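You operate a simulated robot arm through the tools that you are given. There is no shell and no other tool. Be economical: measure what you need, move in short steps, check, and stop when the job is done.

You run a simulated robot arm. Do the job below in one go: nothing can be reset, and whatever is moved stays where it is left.

## Task
Clamp the filter and set the damper till the flow needle holds between its two lines.
Fine: run the blower for it; it ends off.

Only the result counts: the job must be done as asked and must still hold three seconds after the hand-in. Knocking over, shifting, dropping, spilling or breaking anything else fails it.

## Robot
A 7-joint arm with a two-finger parallel gripper, fixed in place. Base frame: the origin is at the foot of the arm, x ahead of it, y to its left, z up. Lengths are in mm, angles in rad, forces in N, time in s.
With the tool pointing down near the work surface it reaches from about 240 to 620 mm from the base axis. Its first joint turns from -1.152 to 1.152 rad. Payload 2.6 kg.
Tool frame: the origin (TCP) lies between the finger pads and is the grasp point; the fingertips stand 30 mm ahead of it; z points along the fingers, y is the line along which they close. Largest opening 94 mm; finger width 28, thickness 10; the body of the gripper, 50 by 96 mm, starts 55 mm behind the TCP.
Orientation is told as [roll, pitch, yaw] about the base's x, y, z axes, in that order, counted from this pose: with the fingers straight down and closing along the base's y, the tool's x points along the base's -x, its y along +y and its z along -z.

## Interface
- The arm moves only by the tool nudge_tool. Its argument "steps" is a list of rows, each a list of 7 numbers: the turn, a rotation vector about the tool's x, y, z in rad, then the shift along the tool's x, y, z in mm, then the closure in counts, from 0 (fully open) to 255 (shut). In form: [[rx, ry, rz, dx, dy, dz, hand], ...]. A call has 1 to 8 rows; each row shifts and turns the commanded pose from where the row before left it, along the tool's axes as they then stand. Rows are played at 5 a second. More than 50 mm and 0.15 rad between two rows, or a gripper value outside its range, and nothing of the call is played. A pose out of reach is approached as far as the arm can. The call stops where the force on the tool passes 90 N (or 10 N more than at its start, if that is more) or the arm is blocked; 0.2 s more then pass. Each finger travels about 72 mm/s and halts on what it meets, pressing with about 39 N; the grip force reading is that of the motor and also rises with nothing between the fingers. The clock runs only during rows and for 0.2 s after the last one: add rows that do not move to give the fingers time. The reply holds the time, the measured pose of the TCP, the force on the tool along the base axes, the opening and the grip force, in the units named above and with some noise, and new pictures: "pictures" is both (left out), scene, wrist or none.
- Cameras (640 x 400 px; columns grow to the right, rows downward): "scene" is fixed at [30.1, 426.2, 568.9]; the picture's right is [-0.84, -0.54, 0.00], its down [-0.30, 0.46, -0.83] and it looks along [0.45, -0.70, -0.55] (base axes); focal length 335 px, centre (320, 200). "wrist" rides on the gripper at [76, 14, -103] in the tool frame; the picture's right is [-0.18, 0.98, 0.00], its down [-0.75, -0.14, -0.64] and it looks along [-0.63, -0.12, 0.77] (tool axes); focal length 243 px, centre (320, 200). There is no depth. A picture from a camera that has moved, and an enlarged one, comes with that camera's place and axes in the base frame and with its lens.
- inspect(camera, box): a new picture of the part [left, top, right, bottom] of that camera's present view, enlarged. No time passes.
- hand_in(): hands the job in; it is judged then, once.

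Go step by step. Nothing tells you positions but the pictures and the camera data: compare them with the known pose of the tool, close in by small moves and look again before you grip or let go. The budget is 120 turns and 200 pictures, counting those below and the enlarged ones. Unless the task says otherwise, let go and move clear before handing in, and close with one line.

The tools are called after ">>>" as name(argument=value, ...) on one line, values as JSON. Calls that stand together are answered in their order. nudge_tool: Moves the arm, as the interface text tells. Its arguments: {"type":"object","properties":{"steps":{"type":"array"},"pictures":{"type":"string","enum":["both","scene","wrist","none"]}},"required":["steps"]} The other tools are called the same way: inspect (camera, box) takes an enlarged picture of a part of a camera's view; hand_in () hands the job in.

At the start:

```text
t: 0.0
tcp_pos: [363.9, -66.7, 321.7]
ee_rot: [0.0, 0.0, 0.0]
contact_force: [0.2, 0.3, 0.5]
opening: 94.0
gripper_force: 0.1
```

scene: 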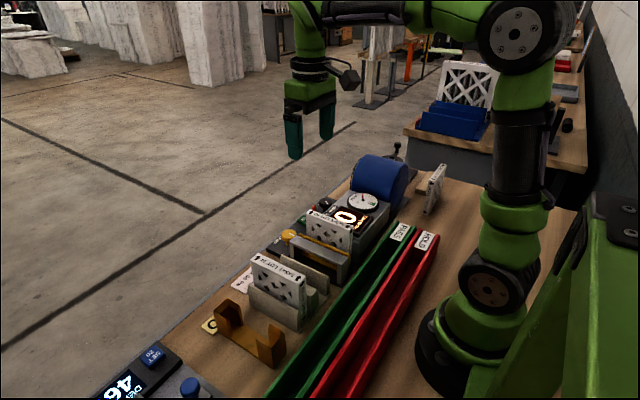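
wrist: 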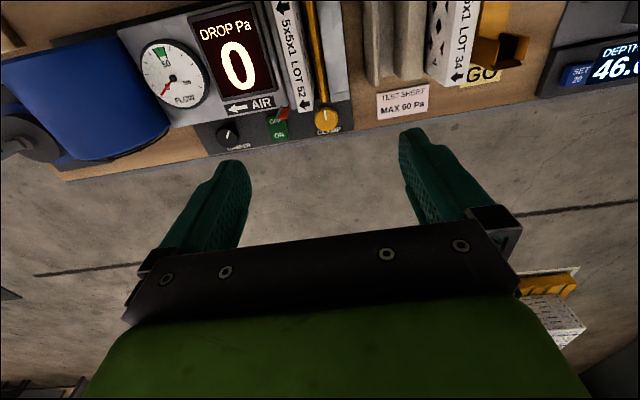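

I see a blower rig with a flow gauge, drop display, filter slot, clamp knob (orange), switch and damper knob. I'll look closer at them first.

>>> inspect(camera="scene", box=[200, 130, 480, 305])

>>> inspect(camera="wrist", box=[120, 0, 440, 200])

>>> inspect(camera="scene", box=[260, 180, 400, 268])

```text
2.29 times, centred on (340, 218) of scene
camera zoom: at [30.1, 426.2, 568.9], right [-0.84, -0.54, 0.0], down [-0.3, 0.46, -0.83], along [0.45, -0.7, -0.55], focal length 767 px, centre (274, 160)
```

zoom: 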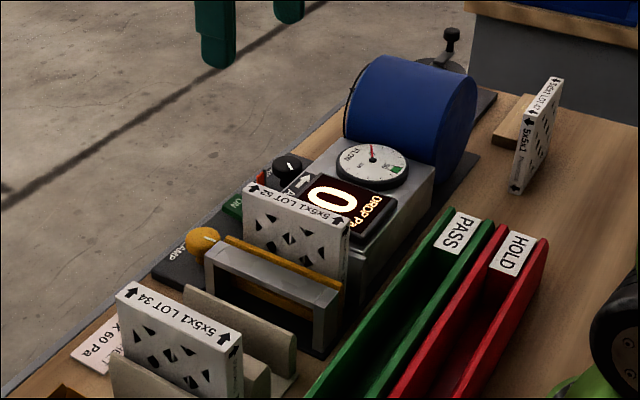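

```text
2.00 times, centred on (280, 100) of wrist
camera zoom: at [289.6, -52.7, 423.8], right [0.18, 0.98, 0.0], down [0.75, -0.14, 0.64], along [0.63, -0.12, -0.77], focal length 485 px, centre (400, 400)
```

zoom: 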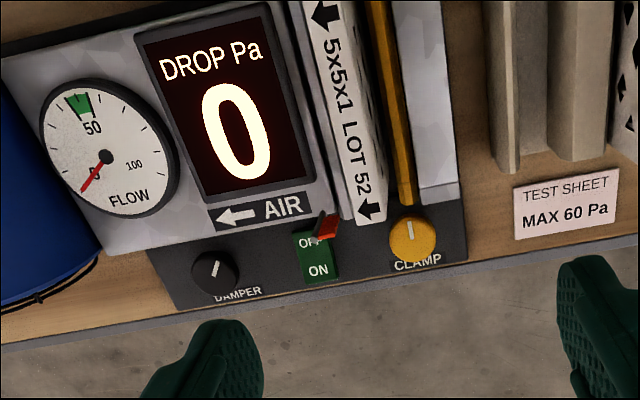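

```text
4.55 times, centred on (330, 224) of scene
camera zoom: at [30.1, 426.2, 568.9], right [-0.84, -0.54, 0.0], down [-0.3, 0.46, -0.83], along [0.45, -0.7, -0.55], focal length 1525 px, centre (274, 91)
```

zoom: 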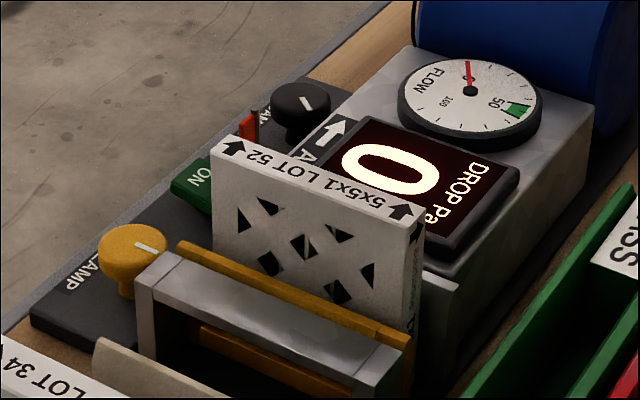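

The clamp knob appears to be near (436,-71,50), the damper knob near (435,-234,52), and the toggle between them. I'll lower the wrist camera for a closer look.

>>> nudge_tool(steps=[[0, 0, 0, 8, -28, 30, 0], [0, 0, 0, 8, -28, 30, 0], [0, 0, 0, 8, -27, 30, 0]], pictures="wrist")

```text
t: 0.8
tcp_pos: [340.7, -148.1, 230.4]
ee_rot: [-0.001, 0.0, -0.001]
contact_force: [-0.7, 0.1, 0.2]
opening: 94.2
gripper_force: 0.1
camera wrist: at [265.1, -134.9, 331.1], right [0.18, 0.98, 0.0], down [0.75, -0.14, 0.64], along [0.63, -0.12, -0.77], focal length 243 px, centre (320, 200)
```

wrist: 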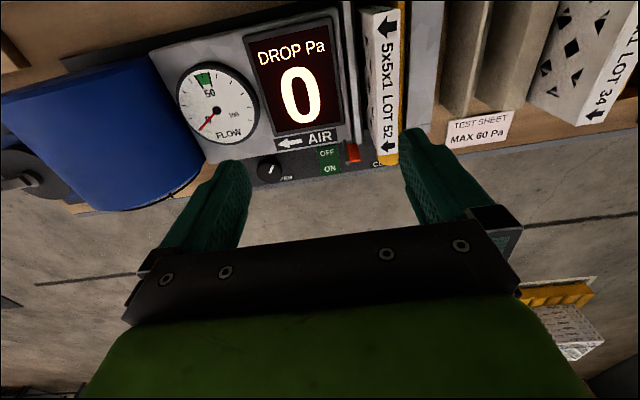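

>>> inspect(camera="wrist", box=[240, 100, 420, 212])

>>> inspect(camera="wrist", box=[160, 40, 280, 150])

```text
3.56 times, centred on (330, 156) of wrist
camera zoom: at [265.1, -134.9, 331.1], right [0.18, 0.98, 0.0], down [0.75, -0.14, 0.64], along [0.63, -0.12, -0.77], focal length 863 px, centre (284, 356)
```

zoom: 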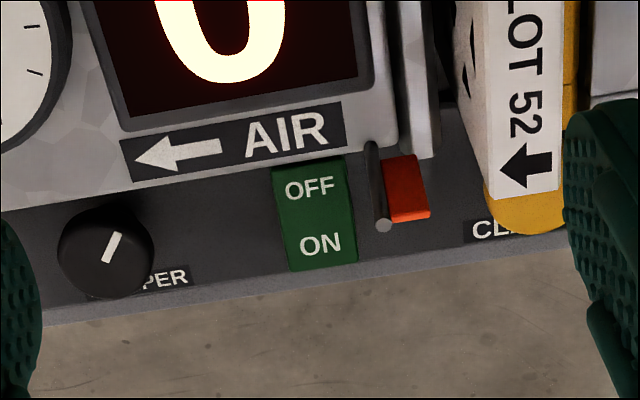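

```text
3.64 times, centred on (220, 95) of wrist
camera zoom: at [265.1, -134.9, 331.1], right [0.18, 0.98, 0.0], down [0.75, -0.14, 0.64], along [0.63, -0.12, -0.77], focal length 882 px, centre (684, 582)
```

zoom: 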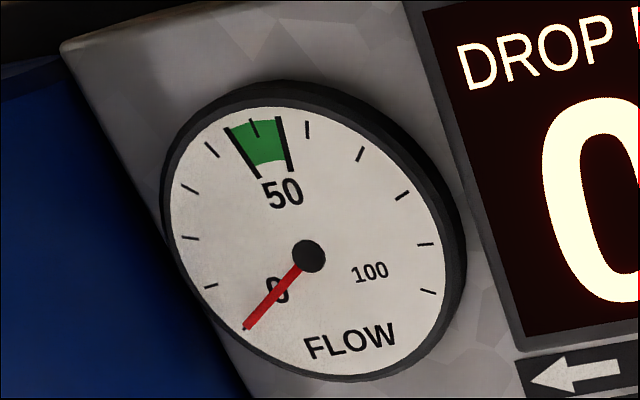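

The green piece is the OFF/ON rocker (ON end near (452,-156)), and a post with a red flag stands near (405,-131,104), which I must avoid. I'll go above the clamp knob with the fingers partly closed.

>>> nudge_tool(steps=[[0, 0, 0, -24, 19.5, 0, 60], [0, 0, 0, -24, 19.5, 20, 90], [0, 0, 0, -24, 19.5, 30, 115], [0, 0, 0, -23, 18.5, 30, 115]])

```text
t: 1.8
tcp_pos: [436.2, -71.4, 152.2]
ee_rot: [-0.001, 0.001, 0.002]
contact_force: [0.0, -0.1, 0.2]
opening: 51.8
gripper_force: 0.1
camera wrist: at [359.9, -58.4, 254.1], right [0.18, 0.98, 0.0], down [0.75, -0.14, 0.64], along [0.63, -0.12, -0.77], focal length 243 px, centre (320, 200)
```

scene: 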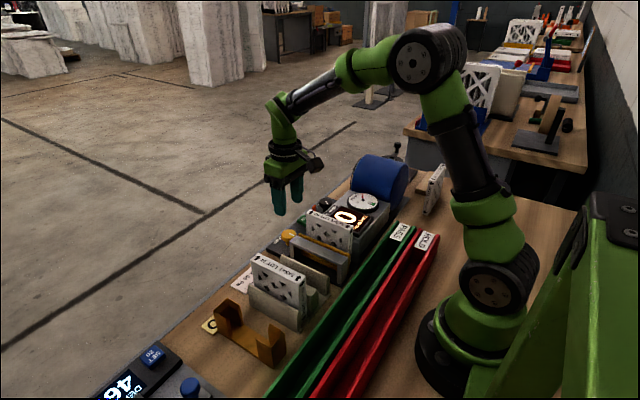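
wrist: 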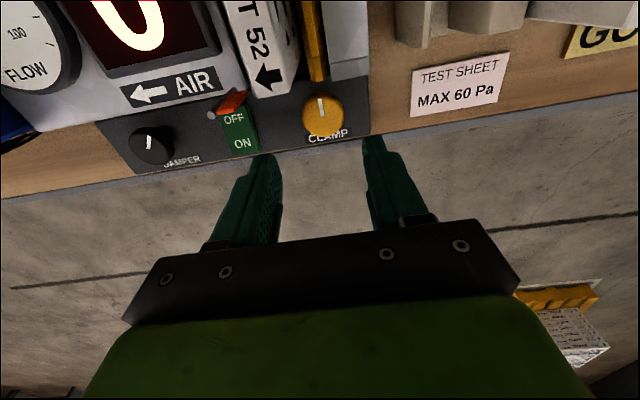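

>>> inspect(camera="wrist", box=[200, 40, 400, 165])

>>> inspect(camera="scene", box=[240, 160, 360, 275])

```text
3.20 times, centred on (300, 102) of wrist
camera zoom: at [359.9, -58.4, 254.1], right [0.18, 0.98, 0.0], down [0.75, -0.14, 0.64], along [0.63, -0.12, -0.77], focal length 776 px, centre (384, 512)
```

zoom: 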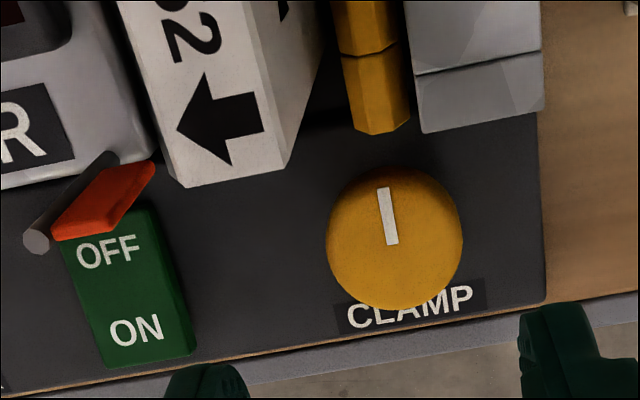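

```text
3.48 times, centred on (300, 218) of scene
camera zoom: at [30.1, 426.2, 568.9], right [-0.84, -0.54, 0.0], down [-0.3, 0.46, -0.83], along [0.45, -0.7, -0.55], focal length 1167 px, centre (390, 139)
```

zoom: 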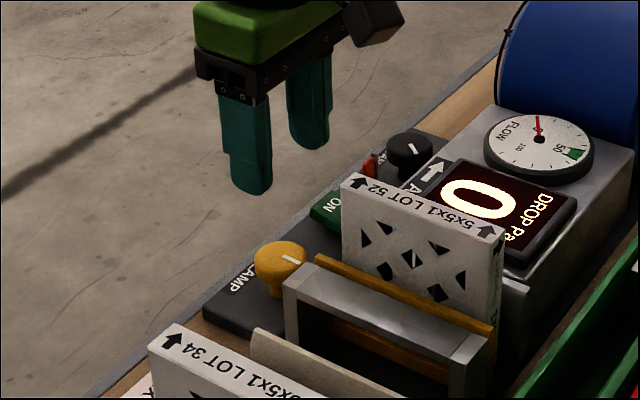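

The clamp knob centre is confirmed at about (435.7,-70.5), radius 18. I'll descend with the fingers yawed slightly counter-clockwise.

>>> nudge_tool(steps=[[0, 0, -0.12, 0.5, 0.8, 25, 118], [0, 0, -0.12, 0, 0, 25, 118], [0, 0, -0.11, 0, 0, 20, 118]])

```text
t: 2.6
tcp_pos: [436.2, -69.8, 81.1]
ee_rot: [-0.001, -0.001, 0.352]
contact_force: [0.4, -1.7, 0.1]
opening: 50.6
gripper_force: 0.1
camera wrist: at [359.8, -83.7, 183.7], right [-0.17, 0.99, 0.0], down [0.76, 0.13, 0.64], along [0.63, 0.11, -0.77], focal length 243 px, centre (320, 200)
```

scene: 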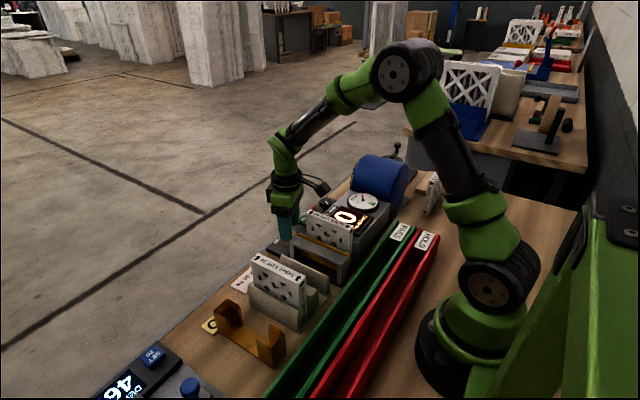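
wrist: 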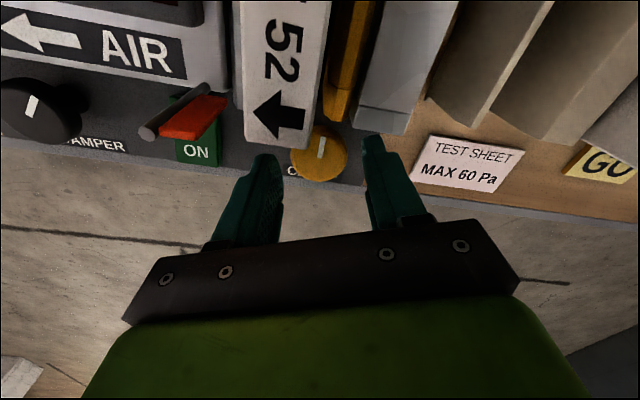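

Aligned so far; descend the last 16 mm and look.

>>> nudge_tool(steps=[[0, 0, 0, 0, 0, 8, 118], [0, 0, 0, 0, 0, 8, 118]])

>>> inspect(camera="scene", box=[240, 160, 360, 275])

>>> inspect(camera="wrist", box=[220, 80, 440, 218])

```text
t: 3.2
tcp_pos: [435.3, -71.0, 65.0]
ee_rot: [0.0, 0.0, 0.35]
contact_force: [0.5, -0.5, -0.2]
opening: 50.6
gripper_force: 0.0
camera wrist: at [359.4, -83.6, 167.5], right [-0.16, 0.99, 0.0], down [0.76, 0.13, 0.64], along [0.63, 0.11, -0.77], focal length 243 px, centre (320, 200)
```

scene: 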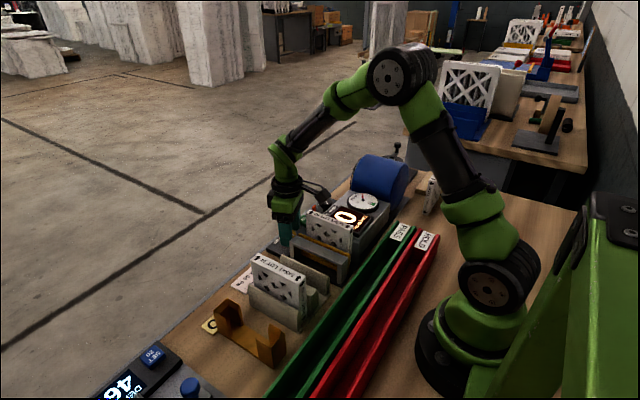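
wrist: 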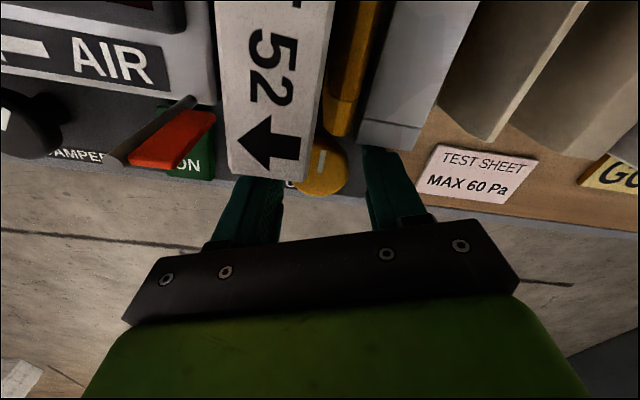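

```text
3.48 times, centred on (300, 218) of scene
camera zoom: at [30.1, 426.2, 568.9], right [-0.84, -0.54, 0.0], down [-0.3, 0.46, -0.83], along [0.45, -0.7, -0.55], focal length 1167 px, centre (390, 139)
```

zoom: 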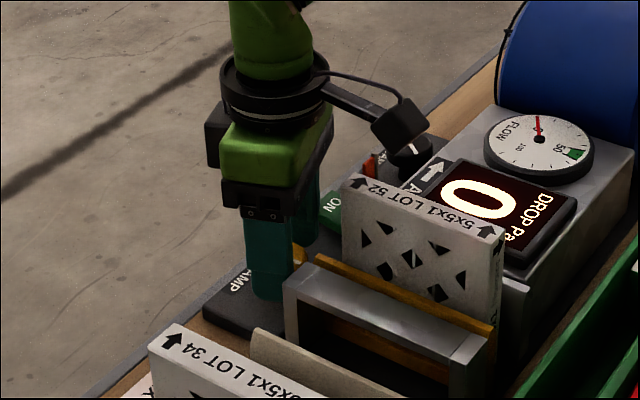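

```text
2.90 times, centred on (330, 149) of wrist
camera zoom: at [359.4, -83.6, 167.5], right [-0.16, 0.99, 0.0], down [0.76, 0.13, 0.64], along [0.63, 0.11, -0.77], focal length 703 px, centre (291, 348)
```

zoom: 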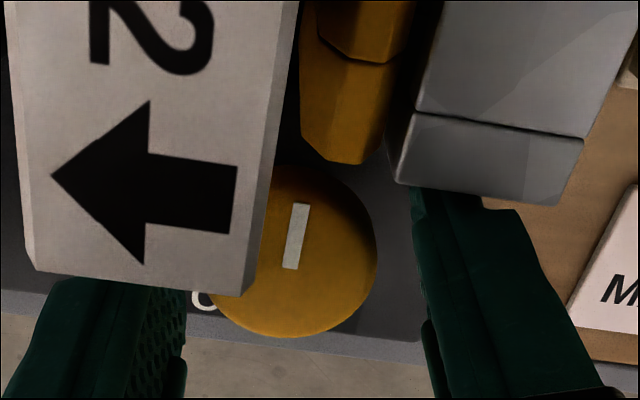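

The knob sits between the fingers, so I'll close on it.

>>> nudge_tool(steps=[[0, 0, 0, 0, 0, 0, 170], [0, 0, 0, 0, 0, 0, 200], [0, 0, 0, 0, 0, 0, 200]], pictures="none")

>>> nudge_tool(steps=[[0, 0, 0.1, 0, 0, 0, 200], [0, 0, 0.1, 0, 0, 0, 200], [0, 0, 0.1, 0, 0, 0, 200]], pictures="wrist")

```text
t: 4.0
tcp_pos: [435.5, -73.4, 66.4]
ee_rot: [-0.002, 0.0, 0.349]
contact_force: [7.2, -9.3, -7.9]
opening: 37.3
gripper_force: 44.8
```

```text
t: 4.8
tcp_pos: [435.5, -70.8, 65.1]
ee_rot: [0.001, -0.001, 0.049]
contact_force: [6.2, -2.7, -10.2]
opening: 37.5
gripper_force: 45.2
camera wrist: at [359.2, -60.7, 167.8], right [0.14, 0.99, 0.0], down [0.76, -0.1, 0.64], along [0.64, -0.09, -0.77], focal length 243 px, centre (320, 200)
```

wrist: 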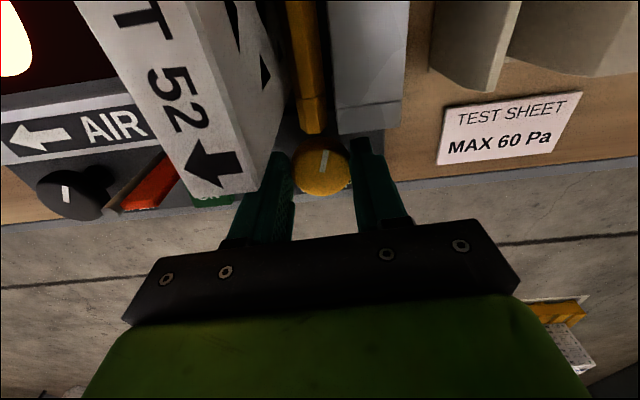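

The knob turns with the tool clockwise. Continue.

>>> nudge_tool(steps=[[0, 0, 0.12, 0, 0, 0, 200], [0, 0, 0.12, 0, 0, 0, 200], [0, 0, 0.12, 0, 0, 0, 200], [0, 0, 0.12, 0, 0, 0, 200], [0, 0, 0.12, 0, 0, 0, 200]])

>>> inspect(camera="scene", box=[240, 160, 360, 275])

```text
t: 6.0
tcp_pos: [436.3, -68.3, 66.4]
ee_rot: [0.006, 0.003, -0.552]
contact_force: [1.0, 19.1, 0.6]
opening: 37.3
gripper_force: 45.1
camera wrist: at [379.2, -17.1, 168.1], right [0.67, 0.74, 0.0], down [0.57, -0.52, 0.64], along [0.48, -0.43, -0.77], focal length 243 px, centre (320, 200)
```

scene: 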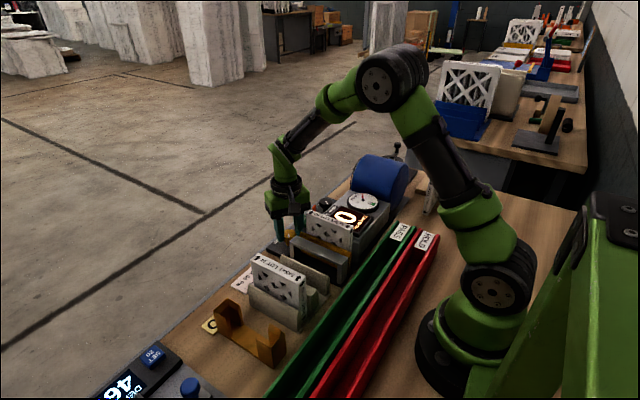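
wrist: 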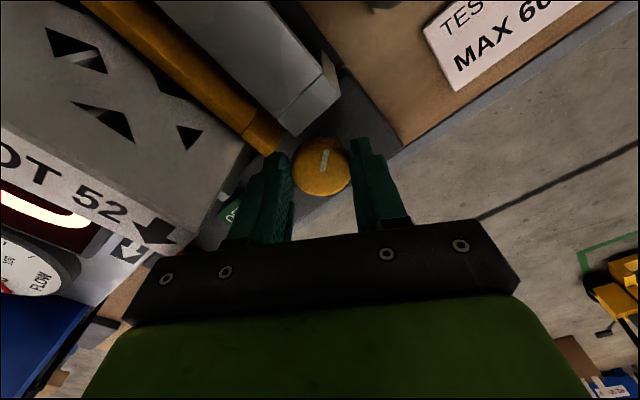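

```text
3.48 times, centred on (300, 218) of scene
camera zoom: at [30.1, 426.2, 568.9], right [-0.84, -0.54, 0.0], down [-0.3, 0.46, -0.83], along [0.45, -0.7, -0.55], focal length 1167 px, centre (390, 139)
```

zoom: 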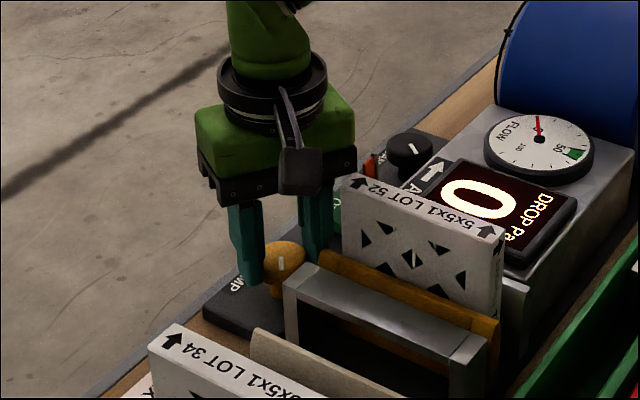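

The clamp bar has moved toward the filter, so clockwise is right. I'll release, rotate back, and regrip for the rest of the turn.

>>> nudge_tool(steps=[[0, 0, 0, 0, 0, 0, 127], [0, 0, 0, 0, 0, 0, 127], [0, 0, 0, 0, 0, -22, 122]], pictures="none")

>>> nudge_tool(steps=[[0, 0, -0.14, 0, 0, 0, 122], [0, 0, -0.14, 0, 0, 0, 122], [0, 0, -0.14, 0, 0, 0, 122], [0, 0, -0.14, 0, 0, 0, 122], [0, 0, -0.14, 0, 0, 0, 122], [0, 0, -0.14, 0, 0, 0, 122], [0, 0, -0.11, 0, 0, 0, 122]], pictures="wrist")

```text
t: 6.8
tcp_pos: [435.7, -71.5, 87.2]
ee_rot: [-0.002, 0.0, -0.551]
contact_force: [0.5, -0.7, -0.1]
opening: 49.1
gripper_force: 0.0
```

```text
t: 8.4
tcp_pos: [435.9, -71.6, 87.4]
ee_rot: [0.001, -0.001, 0.403]
contact_force: [0.1, 0.0, 0.1]
opening: 49.0
gripper_force: 0.1
camera wrist: at [360.6, -89.0, 190.2], right [-0.21, 0.98, 0.0], down [0.75, 0.16, 0.64], along [0.63, 0.14, -0.77], focal length 243 px, centre (320, 200)
```

wrist: 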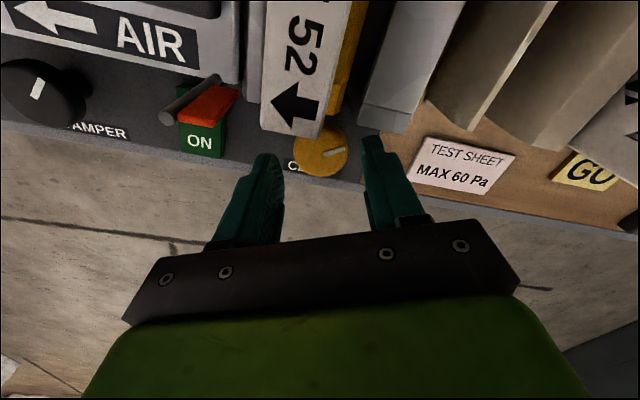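

The bar is nearly against the filter. Regrip and turn further.

>>> nudge_tool(steps=[[0, 0, 0, 0, 0, 11, 122], [0, 0, 0, 0, 0, 11, 122], [0, 0, 0, 0, 0, 0, 170], [0, 0, 0, 0, 0, 0, 200], [0, 0, 0, 0, 0, 0, 200]], pictures="none")

>>> nudge_tool(steps=[[0, 0, 0.1, 0, 0, 0, 200], [0, 0, 0.1, 0, 0, 0, 200], [0, 0, 0.1, 0, 0, 0, 200], [0, 0, 0.1, 0, 0, 0, 200]], pictures="wrist")

```text
t: 9.6
tcp_pos: [436.5, -72.0, 64.3]
ee_rot: [0.001, 0.0, 0.402]
contact_force: [-4.1, 4.4, 4.2]
opening: 37.1
gripper_force: 44.8
```

```text
t: 10.6
tcp_pos: [435.7, -70.1, 64.7]
ee_rot: [0.003, 0.001, -0.001]
contact_force: [-6.2, 15.3, 1.7]
opening: 37.1
gripper_force: 45.3
camera wrist: at [360.1, -56.7, 167.1], right [0.19, 0.98, 0.0], down [0.75, -0.14, 0.64], along [0.63, -0.12, -0.77], focal length 243 px, centre (320, 200)
```

wrist: 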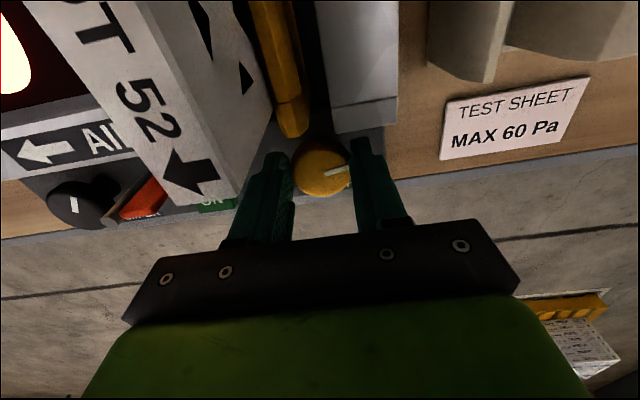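

Still turning. Continue in small steps, watching for the stop.

>>> nudge_tool(steps=[[0, 0, 0.1, 0, 0, 0, 200], [0, 0, 0.1, 0, 0, 0, 200], [0, 0, 0.1, 0, 0, 0, 200]])

>>> inspect(camera="scene", box=[240, 160, 360, 275])

```text
t: 11.4
tcp_pos: [436.1, -68.5, 66.9]
ee_rot: [0.003, 0.001, -0.3]
contact_force: [0.7, 18.1, -6.1]
opening: 37.8
gripper_force: 26.4
camera wrist: at [367.9, -33.9, 168.5], right [0.47, 0.88, 0.0], down [0.68, -0.36, 0.64], along [0.57, -0.3, -0.77], focal length 243 px, centre (320, 200)
```

scene: 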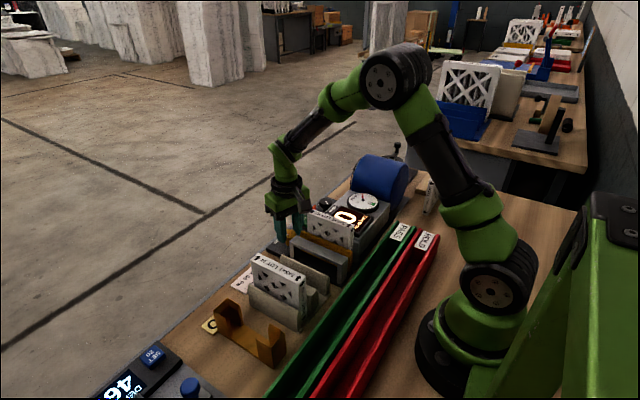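
wrist: 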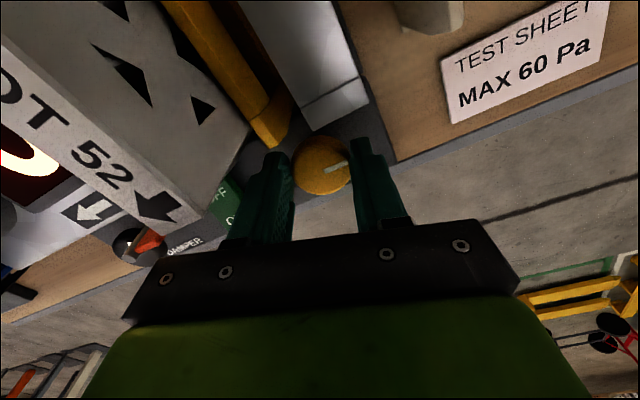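

```text
3.48 times, centred on (300, 218) of scene
camera zoom: at [30.1, 426.2, 568.9], right [-0.84, -0.54, 0.0], down [-0.3, 0.46, -0.83], along [0.45, -0.7, -0.55], focal length 1167 px, centre (390, 139)
```

zoom: 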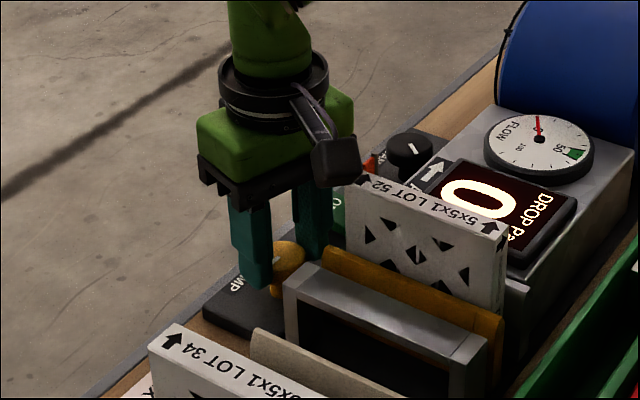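

Around 90° turned and the filter has been pressed to its seat. I'll test a bit further for a stop.

>>> nudge_tool(steps=[[0, 0, 0.08, 0, 0, 0, 200], [0, 0, 0.08, 0, 0, 0, 200], [0, 0, 0.0, 0, 0, 0, 200]], pictures="wrist")

```text
t: 12.2
tcp_pos: [436.2, -68.8, 67.5]
ee_rot: [0.006, -0.003, -0.459]
contact_force: [-0.9, 21.8, 15.4]
opening: 36.9
gripper_force: 45.2
camera wrist: at [374.9, -23.3, 169.5], right [0.6, 0.8, 0.01], down [0.61, -0.46, 0.64], along [0.52, -0.38, -0.77], focal length 243 px, centre (320, 200)
```

wrist: 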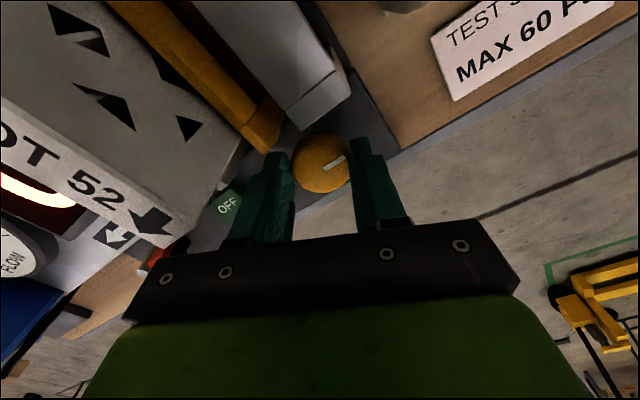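

The pointer lagged the tool, so the knob is at its stop. Release and lift to check.

>>> nudge_tool(steps=[[0, 0, -0.05, 0, 0, 0, 127], [0, 0, 0, 0, 0, 0, 127], [0, 0, 0, 0, 0, -25, 122], [0, 0, -0.14, 0, 0, -30, 122], [0, 0, -0.14, 0, 0, -30, 122], [0, 0, -0.13, 0, 0, 0, 122]])

>>> inspect(camera="wrist", box=[180, 0, 400, 165])

>>> inspect(camera="scene", box=[240, 160, 360, 275])

```text
t: 13.6
tcp_pos: [436.1, -73.4, 150.2]
ee_rot: [0.001, 0.0, 0.002]
contact_force: [-0.3, 0.7, -0.4]
opening: 49.1
gripper_force: 0.1
camera wrist: at [360.4, -59.1, 253.6], right [0.18, 0.98, 0.0], down [0.75, -0.14, 0.64], along [0.63, -0.12, -0.77], focal length 243 px, centre (320, 200)
```

scene: 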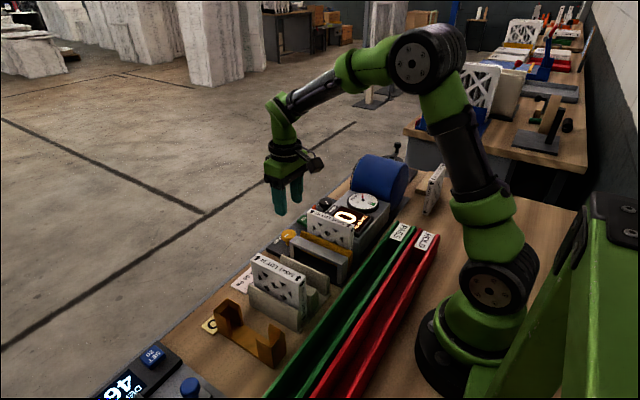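
wrist: 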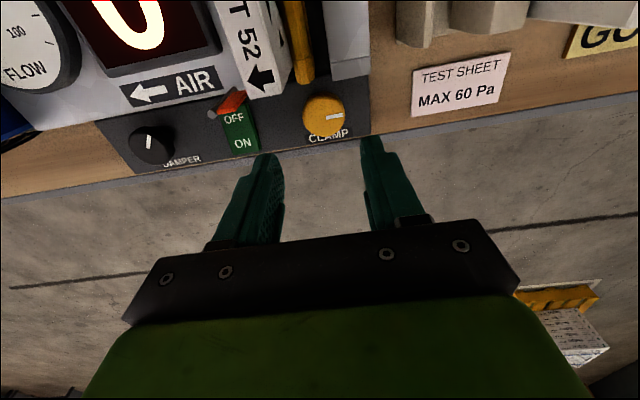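

```text
2.42 times, centred on (290, 82) of wrist
camera zoom: at [360.4, -59.1, 253.6], right [0.18, 0.98, 0.0], down [0.75, -0.14, 0.64], along [0.63, -0.12, -0.77], focal length 588 px, centre (393, 485)
```

zoom: 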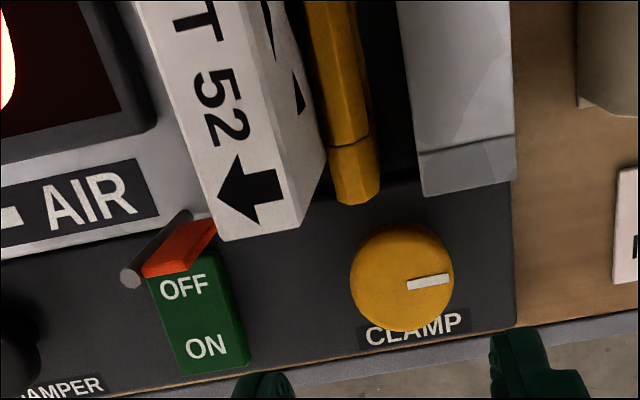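

```text
3.48 times, centred on (300, 218) of scene
camera zoom: at [30.1, 426.2, 568.9], right [-0.84, -0.54, 0.0], down [-0.3, 0.46, -0.83], along [0.45, -0.7, -0.55], focal length 1167 px, centre (390, 139)
```

zoom: 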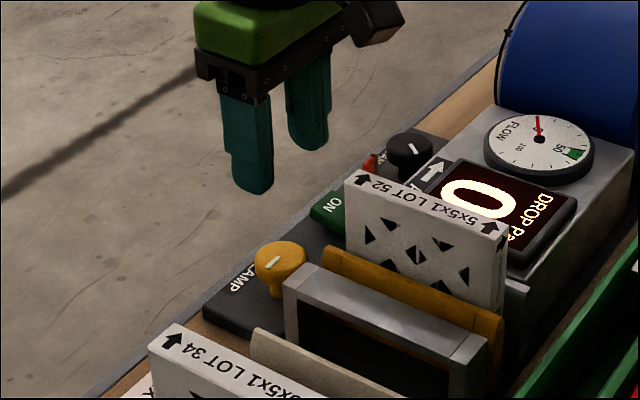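

Clamp is at 90° stop with the bar on the filter. Next, closed fingertips go over the ON end of the rocker.

>>> nudge_tool(steps=[[0, 0, 0, -7, -27, 0, 180], [0, 0, 0, -7, -27, 0, 255], [0, 0, 0, -7, -26.5, 0, 255], [0, 0, 0, 0, 0, 30, 255], [0, 0, 0, 0, 0, 30, 255]])

>>> inspect(camera="scene", box=[240, 160, 360, 275])

```text
t: 14.8
tcp_pos: [458.7, -153.0, 90.7]
ee_rot: [0.0, 0.001, 0.001]
contact_force: [0.6, -0.3, -0.8]
opening: 0.0
gripper_force: 32.5
camera wrist: at [382.9, -138.9, 193.1], right [0.18, 0.98, 0.0], down [0.75, -0.14, 0.64], along [0.63, -0.12, -0.77], focal length 243 px, centre (320, 200)
```

scene: 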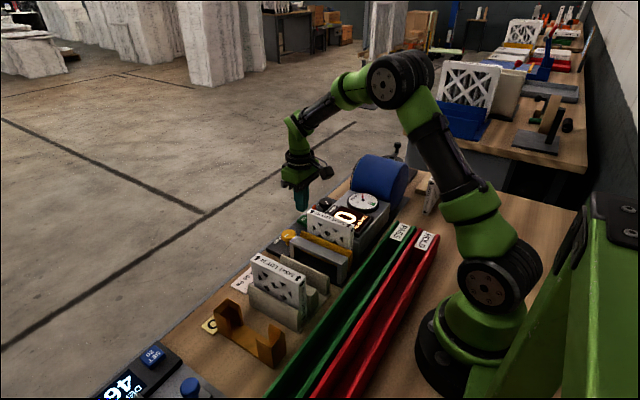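
wrist: 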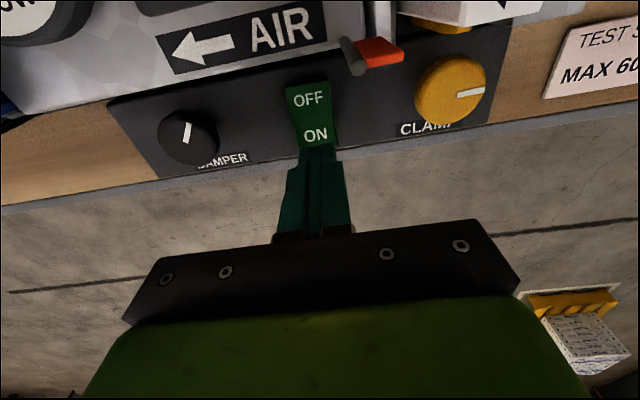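

```text
3.48 times, centred on (300, 218) of scene
camera zoom: at [30.1, 426.2, 568.9], right [-0.84, -0.54, 0.0], down [-0.3, 0.46, -0.83], along [0.45, -0.7, -0.55], focal length 1167 px, centre (390, 139)
```

zoom: 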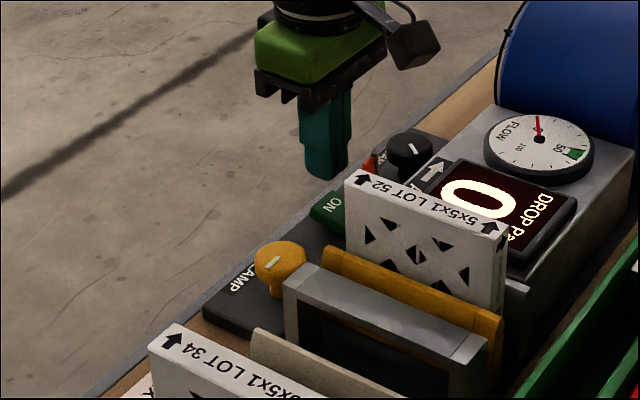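

Aligned over ON. I'll lower slowly.

>>> nudge_tool(steps=[[0, 0, 0, 2, -1, 8, 255], [0, 0, 0, 0, 0, 6, 255], [0, 0, 0, 0, 0, 4, 255]], pictures="wrist")

```text
t: 15.6
tcp_pos: [454.5, -153.8, 72.6]
ee_rot: [-0.002, -0.001, -0.001]
contact_force: [0.1, -0.8, -0.6]
opening: 0.0
gripper_force: 33.2
camera wrist: at [379.4, -140.1, 174.6], right [0.19, 0.98, 0.0], down [0.75, -0.14, 0.64], along [0.63, -0.12, -0.77], focal length 243 px, centre (320, 200)
```

wrist: 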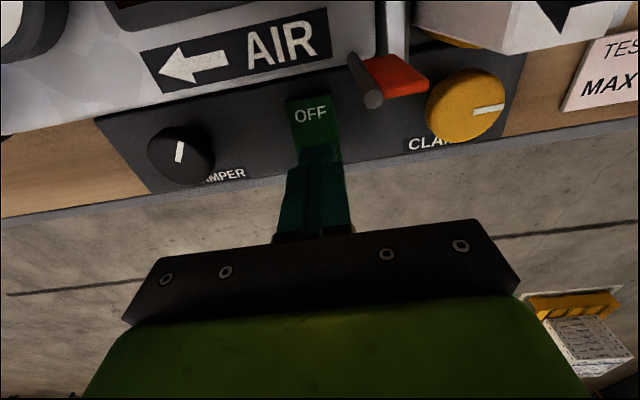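

Tips at about z 43; continue in fine steps.

>>> nudge_tool(steps=[[0, 0, 0, -2, 0, 2, 255], [0, 0, 0, 0, 0, 2, 255], [0, 0, 0, 0, 0, 2, 255]], pictures="wrist")

```text
t: 16.4
tcp_pos: [457.6, -152.6, 66.2]
ee_rot: [0.001, -0.001, 0.0]
contact_force: [0.4, 0.4, 0.8]
opening: 0.0
gripper_force: 32.9
camera wrist: at [381.3, -140.0, 168.9], right [0.18, 0.98, 0.0], down [0.75, -0.14, 0.64], along [0.63, -0.12, -0.77], focal length 243 px, centre (320, 200)
```

wrist: 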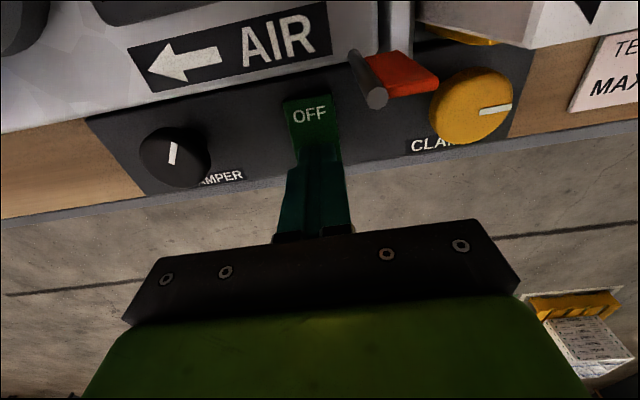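

>>> nudge_tool(steps=[[0, 0, 0, 0, 0, 2, 255], [0, 0, 0, 0, 0, 2, 255], [0, 0, 0, 0, 0, 2, 255]], pictures="wrist")

```text
t: 17.2
tcp_pos: [456.5, -154.0, 60.0]
ee_rot: [0.001, 0.0, -0.002]
contact_force: [1.1, 1.7, 0.6]
opening: 0.0
gripper_force: 33.1
camera wrist: at [380.8, -140.2, 162.7], right [0.19, 0.98, 0.0], down [0.75, -0.14, 0.64], along [0.63, -0.12, -0.77], focal length 243 px, centre (320, 200)
```

wrist: 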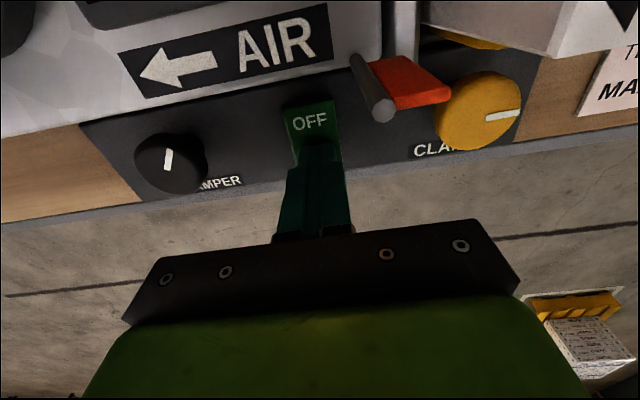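

>>> nudge_tool(steps=[[0, 0, 0, 0, 0, 2, 255], [0, 0, 0, 0, 0, 2, 255], [0, 0, 0, 0, 0, 2, 255]], pictures="both")

>>> inspect(camera="scene", box=[240, 160, 400, 275])

```text
t: 18.0
tcp_pos: [458.3, -154.8, 60.1]
ee_rot: [-0.001, -0.01, -0.002]
contact_force: [-8.1, 3.3, 45.1]
opening: 0.0
gripper_force: 33.1
camera wrist: at [382.5, -140.5, 160.9], right [0.19, 0.98, 0.0], down [0.75, -0.14, 0.65], along [0.64, -0.12, -0.76], focal length 243 px, centre (320, 200)
```

scene: 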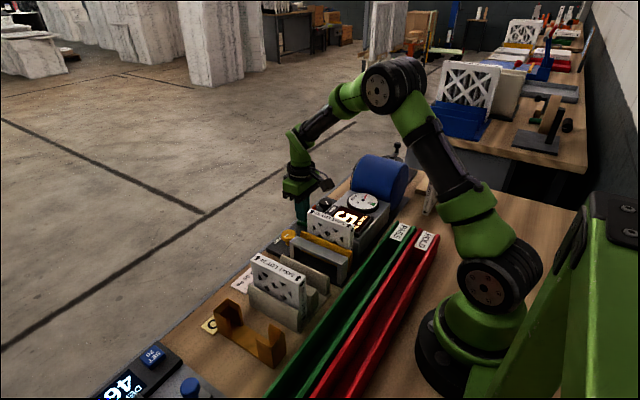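
wrist: 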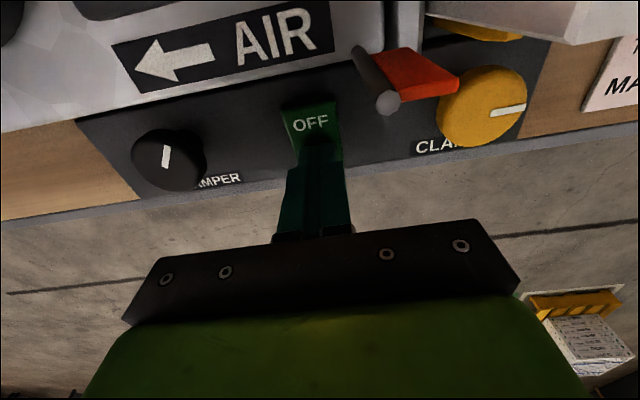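

```text
3.48 times, centred on (320, 218) of scene
camera zoom: at [29.8, 426.3, 568.8], right [-0.84, -0.54, 0.0], down [-0.3, 0.46, -0.83], along [0.45, -0.7, -0.55], focal length 1167 px, centre (320, 139)
```

zoom: 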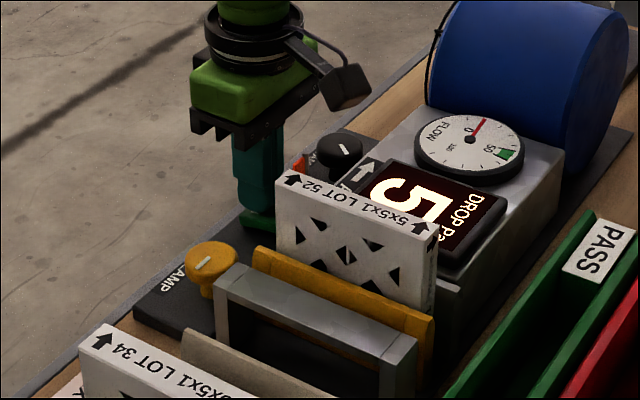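

The blower is on (drop 5 Pa and flow rising). Lift and go over the damper knob.

>>> nudge_tool(steps=[[0, 0, 0, 0, 0, -40, 255], [0, 0, 0, 0, 0, -46, 200], [0, 0, 0, 8, -26, 0, 120], [0, 0, 0, 8, -26, 0, 120], [0, 0, 0, 8, -27, 0, 118], [0, 0, 0, 0, 0, 0, 118]])

>>> inspect(camera="scene", box=[300, 160, 400, 222])

>>> inspect(camera="wrist", box=[160, 0, 440, 165])

```text
t: 19.4
tcp_pos: [433.0, -231.8, 141.4]
ee_rot: [0.001, -0.001, 0.0]
contact_force: [-0.2, -0.3, -0.1]
opening: 50.5
gripper_force: 0.1
camera wrist: at [357.5, -218.7, 243.7], right [0.18, 0.98, 0.0], down [0.75, -0.14, 0.64], along [0.63, -0.12, -0.77], focal length 243 px, centre (320, 200)
```

scene: 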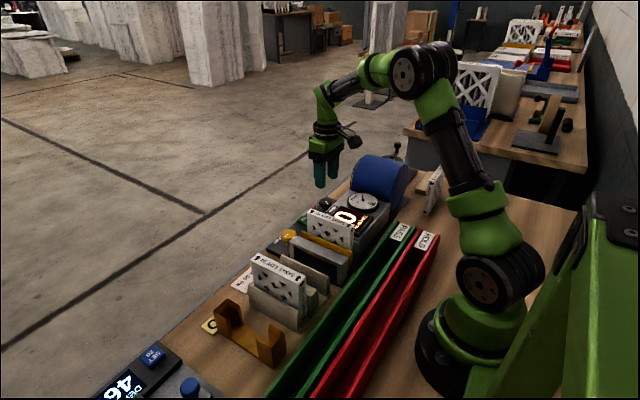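
wrist: 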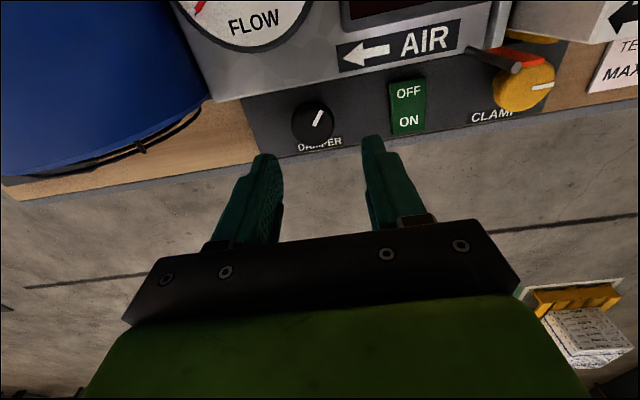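

```text
6.40 times, centred on (350, 191) of scene
camera zoom: at [30.1, 426.2, 568.9], right [-0.84, -0.54, 0.0], down [-0.3, 0.46, -0.83], along [0.45, -0.7, -0.55], focal length 2147 px, centre (128, 258)
```

zoom: 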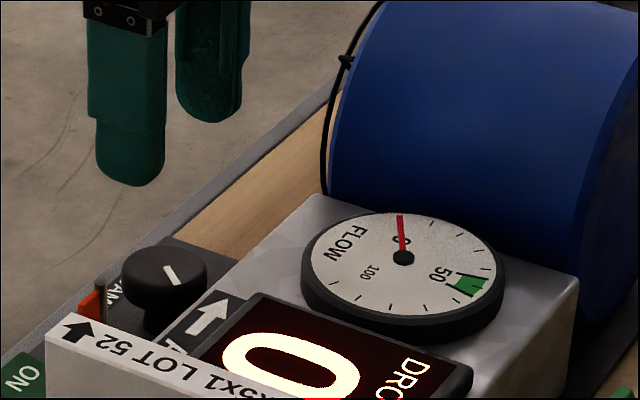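

```text
2.29 times, centred on (300, 82) of wrist
camera zoom: at [357.5, -218.7, 243.7], right [0.18, 0.98, 0.0], down [0.75, -0.14, 0.64], along [0.63, -0.12, -0.77], focal length 555 px, centre (366, 469)
```

zoom: 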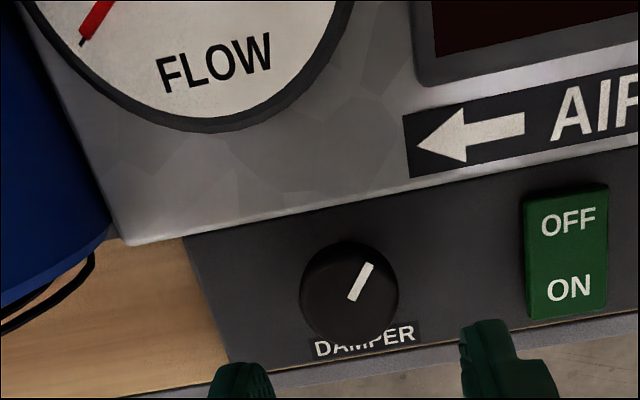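

The needle is back to zero: the rocker either didn't latch or is hold-to-run. I'll return and press it further out and more firmly, holding it to read the gauge.

>>> nudge_tool(steps=[[0, 0, 0, -10, 25, 0, 180], [0, 0, 0, -10, 25, 0, 255], [0, 0, 0, -10, 25, 0, 255], [0, 0, 0, 0, 0, 35, 255], [0, 0, 0, 0, 0, 35, 255], [0, 0, 0, 0, 0, 6, 255], [0, 0, 0, 0, 0, 0, 255]], pictures="wrist")

>>> nudge_tool(steps=[[0, 0, 0, 0, 0, 3, 255], [0, 0, 0, 0, 0, 3, 255], [0, 0, 0, 0, 0, 2, 255], [0, 0, 0, 0, 0, 0, 255]], pictures="none")

>>> inspect(camera="scene", box=[260, 160, 400, 247])

```text
t: 21.0
tcp_pos: [463.1, -156.0, 63.3]
ee_rot: [-0.001, 0.0, -0.002]
contact_force: [0.0, 0.4, -0.8]
opening: 0.0
gripper_force: 33.3
camera wrist: at [388.0, -142.4, 166.7], right [0.19, 0.98, 0.0], down [0.75, -0.14, 0.64], along [0.63, -0.12, -0.77], focal length 243 px, centre (320, 200)
```

wrist: 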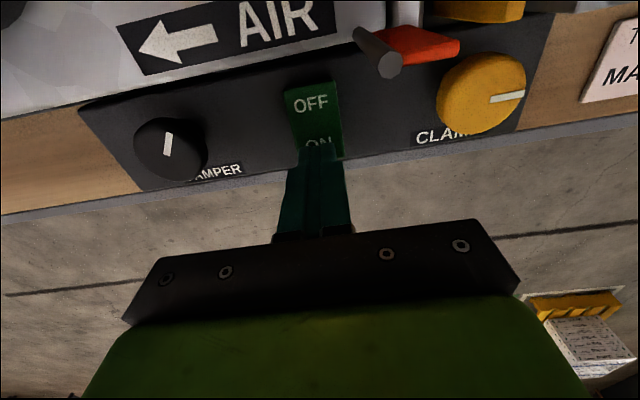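

```text
t: 22.0
tcp_pos: [464.3, -155.3, 58.6]
ee_rot: [-0.001, -0.003, -0.001]
contact_force: [-1.4, 2.5, 21.8]
opening: 0.0
gripper_force: 33.0
```

```text
4.57 times, centred on (330, 204) of scene
camera zoom: at [30.0, 426.2, 568.9], right [-0.84, -0.54, 0.0], down [-0.3, 0.46, -0.83], along [0.45, -0.7, -0.55], focal length 1533 px, centre (274, 184)
```

zoom: 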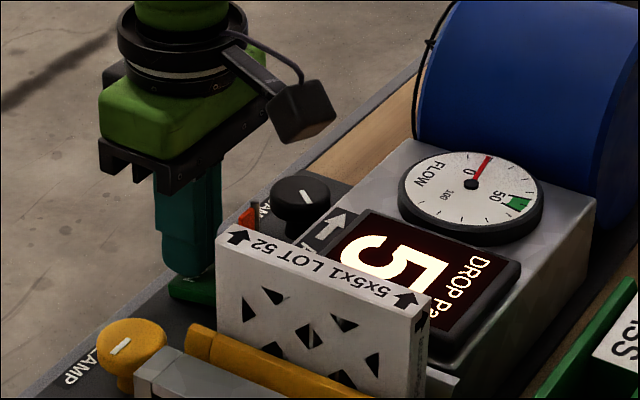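

It runs again at only 22 N. I'll press deeper, then see where the needle settles.

>>> nudge_tool(steps=[[0, 0, 0, 0, 0, 2, 255], [0, 0, 0, 0, 0, 2, 255], [0, 0, 0, 0, 0, 2, 255], [0, 0, 0, 0, 0, 0, 255], [0, 0, 0, 0, 0, 0, 255], [0, 0, 0, 0, 0, 0, 255], [0, 0, 0, 0, 0, 0, 255], [0, 0, 0, 0, 0, 0, 255]], pictures="wrist")

>>> inspect(camera="scene", box=[260, 160, 400, 247])

```text
t: 23.8
tcp_pos: [466.8, -156.3, 57.3]
ee_rot: [-0.003, -0.016, -0.002]
contact_force: [-11.1, 7.4, 63.4]
opening: 0.0
gripper_force: 33.2
camera wrist: at [389.5, -143.6, 158.9], right [0.19, 0.98, 0.0], down [0.74, -0.14, 0.65], along [0.64, -0.12, -0.76], focal length 243 px, centre (320, 200)
```

wrist: 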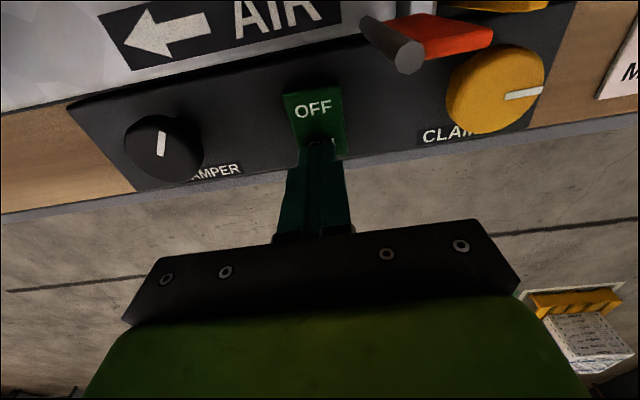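

```text
4.57 times, centred on (330, 204) of scene
camera zoom: at [29.7, 426.3, 568.8], right [-0.84, -0.54, 0.0], down [-0.3, 0.46, -0.83], along [0.45, -0.7, -0.55], focal length 1533 px, centre (274, 184)
```

zoom: 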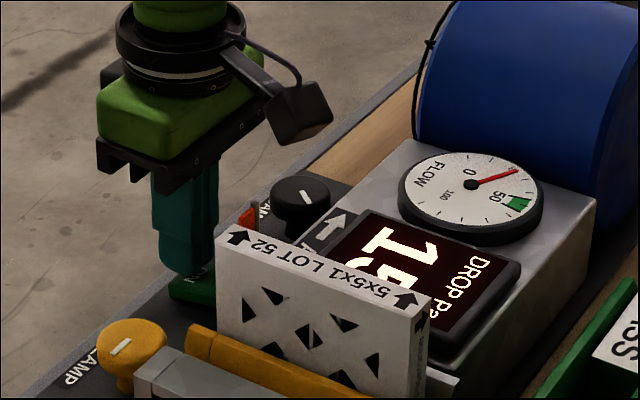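

The needle climbs slowly (about 30). Keep holding until it settles.

>>> nudge_tool(steps=[[0, 0, 0, 0, 0, 0, 255], [0, 0, 0, 0, 0, 0, 255], [0, 0, 0, 0, 0, 0, 255], [0, 0, 0, 0, 0, 0, 255], [0, 0, 0, 0, 0, 0, 255], [0, 0, 0, 0, 0, 0, 255], [0, 0, 0, 0, 0, 0, 255], [0, 0, 0, 0, 0, 0, 255]], pictures="none")

>>> inspect(camera="scene", box=[320, 170, 400, 220])

>>> nudge_tool(steps=[[0, 0, 0, 0, 0, 0, 255], [0, 0, 0, 0, 0, 0, 255], [0, 0, 0, 0, 0, 0, 255], [0, 0, 0, 0, 0, 0, 255], [0, 0, 0, 0, 0, 0, 255], [0, 0, 0, 0, 0, 0, 255], [0, 0, 0, 0, 0, 0, 255], [0, 0, 0, 0, 0, 0, 255]], pictures="none")

>>> inspect(camera="scene", box=[320, 170, 400, 220])

```text
t: 25.6
tcp_pos: [466.5, -157.3, 57.9]
ee_rot: [-0.004, -0.017, -0.003]
contact_force: [-11.0, 8.0, 62.8]
opening: 0.0
gripper_force: 33.4
```

```text
8.00 times, centred on (360, 195) of scene
camera zoom: at [29.7, 426.3, 568.8], right [-0.84, -0.54, 0.0], down [-0.3, 0.46, -0.83], along [0.45, -0.7, -0.55], focal length 2683 px, centre (0, 240)
```

zoom: 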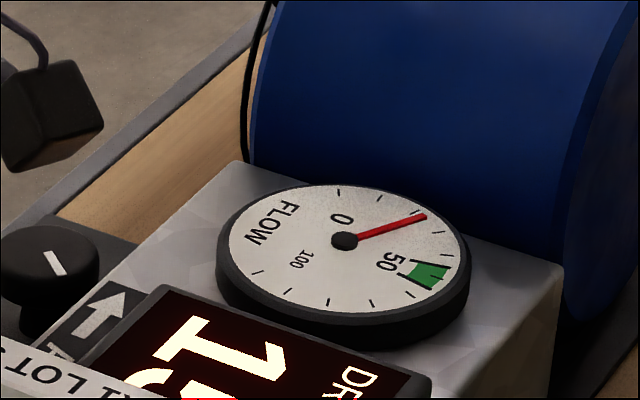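

```text
t: 27.4
tcp_pos: [466.2, -157.8, 58.6]
ee_rot: [-0.005, -0.016, -0.001]
contact_force: [-9.7, 8.5, 62.8]
opening: 0.0
gripper_force: 33.0
```

```text
8.00 times, centred on (360, 195) of scene
camera zoom: at [29.7, 426.3, 568.8], right [-0.84, -0.54, 0.0], down [-0.3, 0.46, -0.83], along [0.45, -0.7, -0.55], focal length 2683 px, centre (0, 240)
```

zoom: 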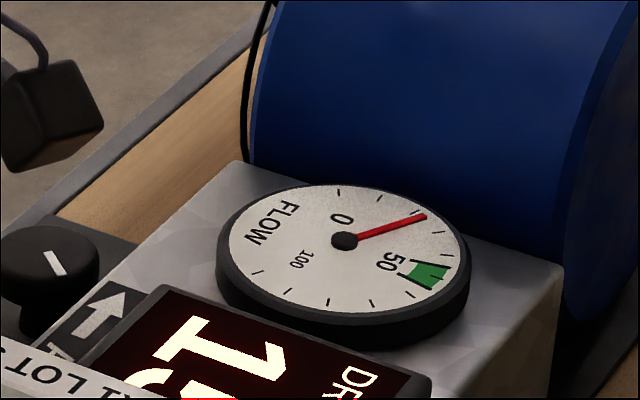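

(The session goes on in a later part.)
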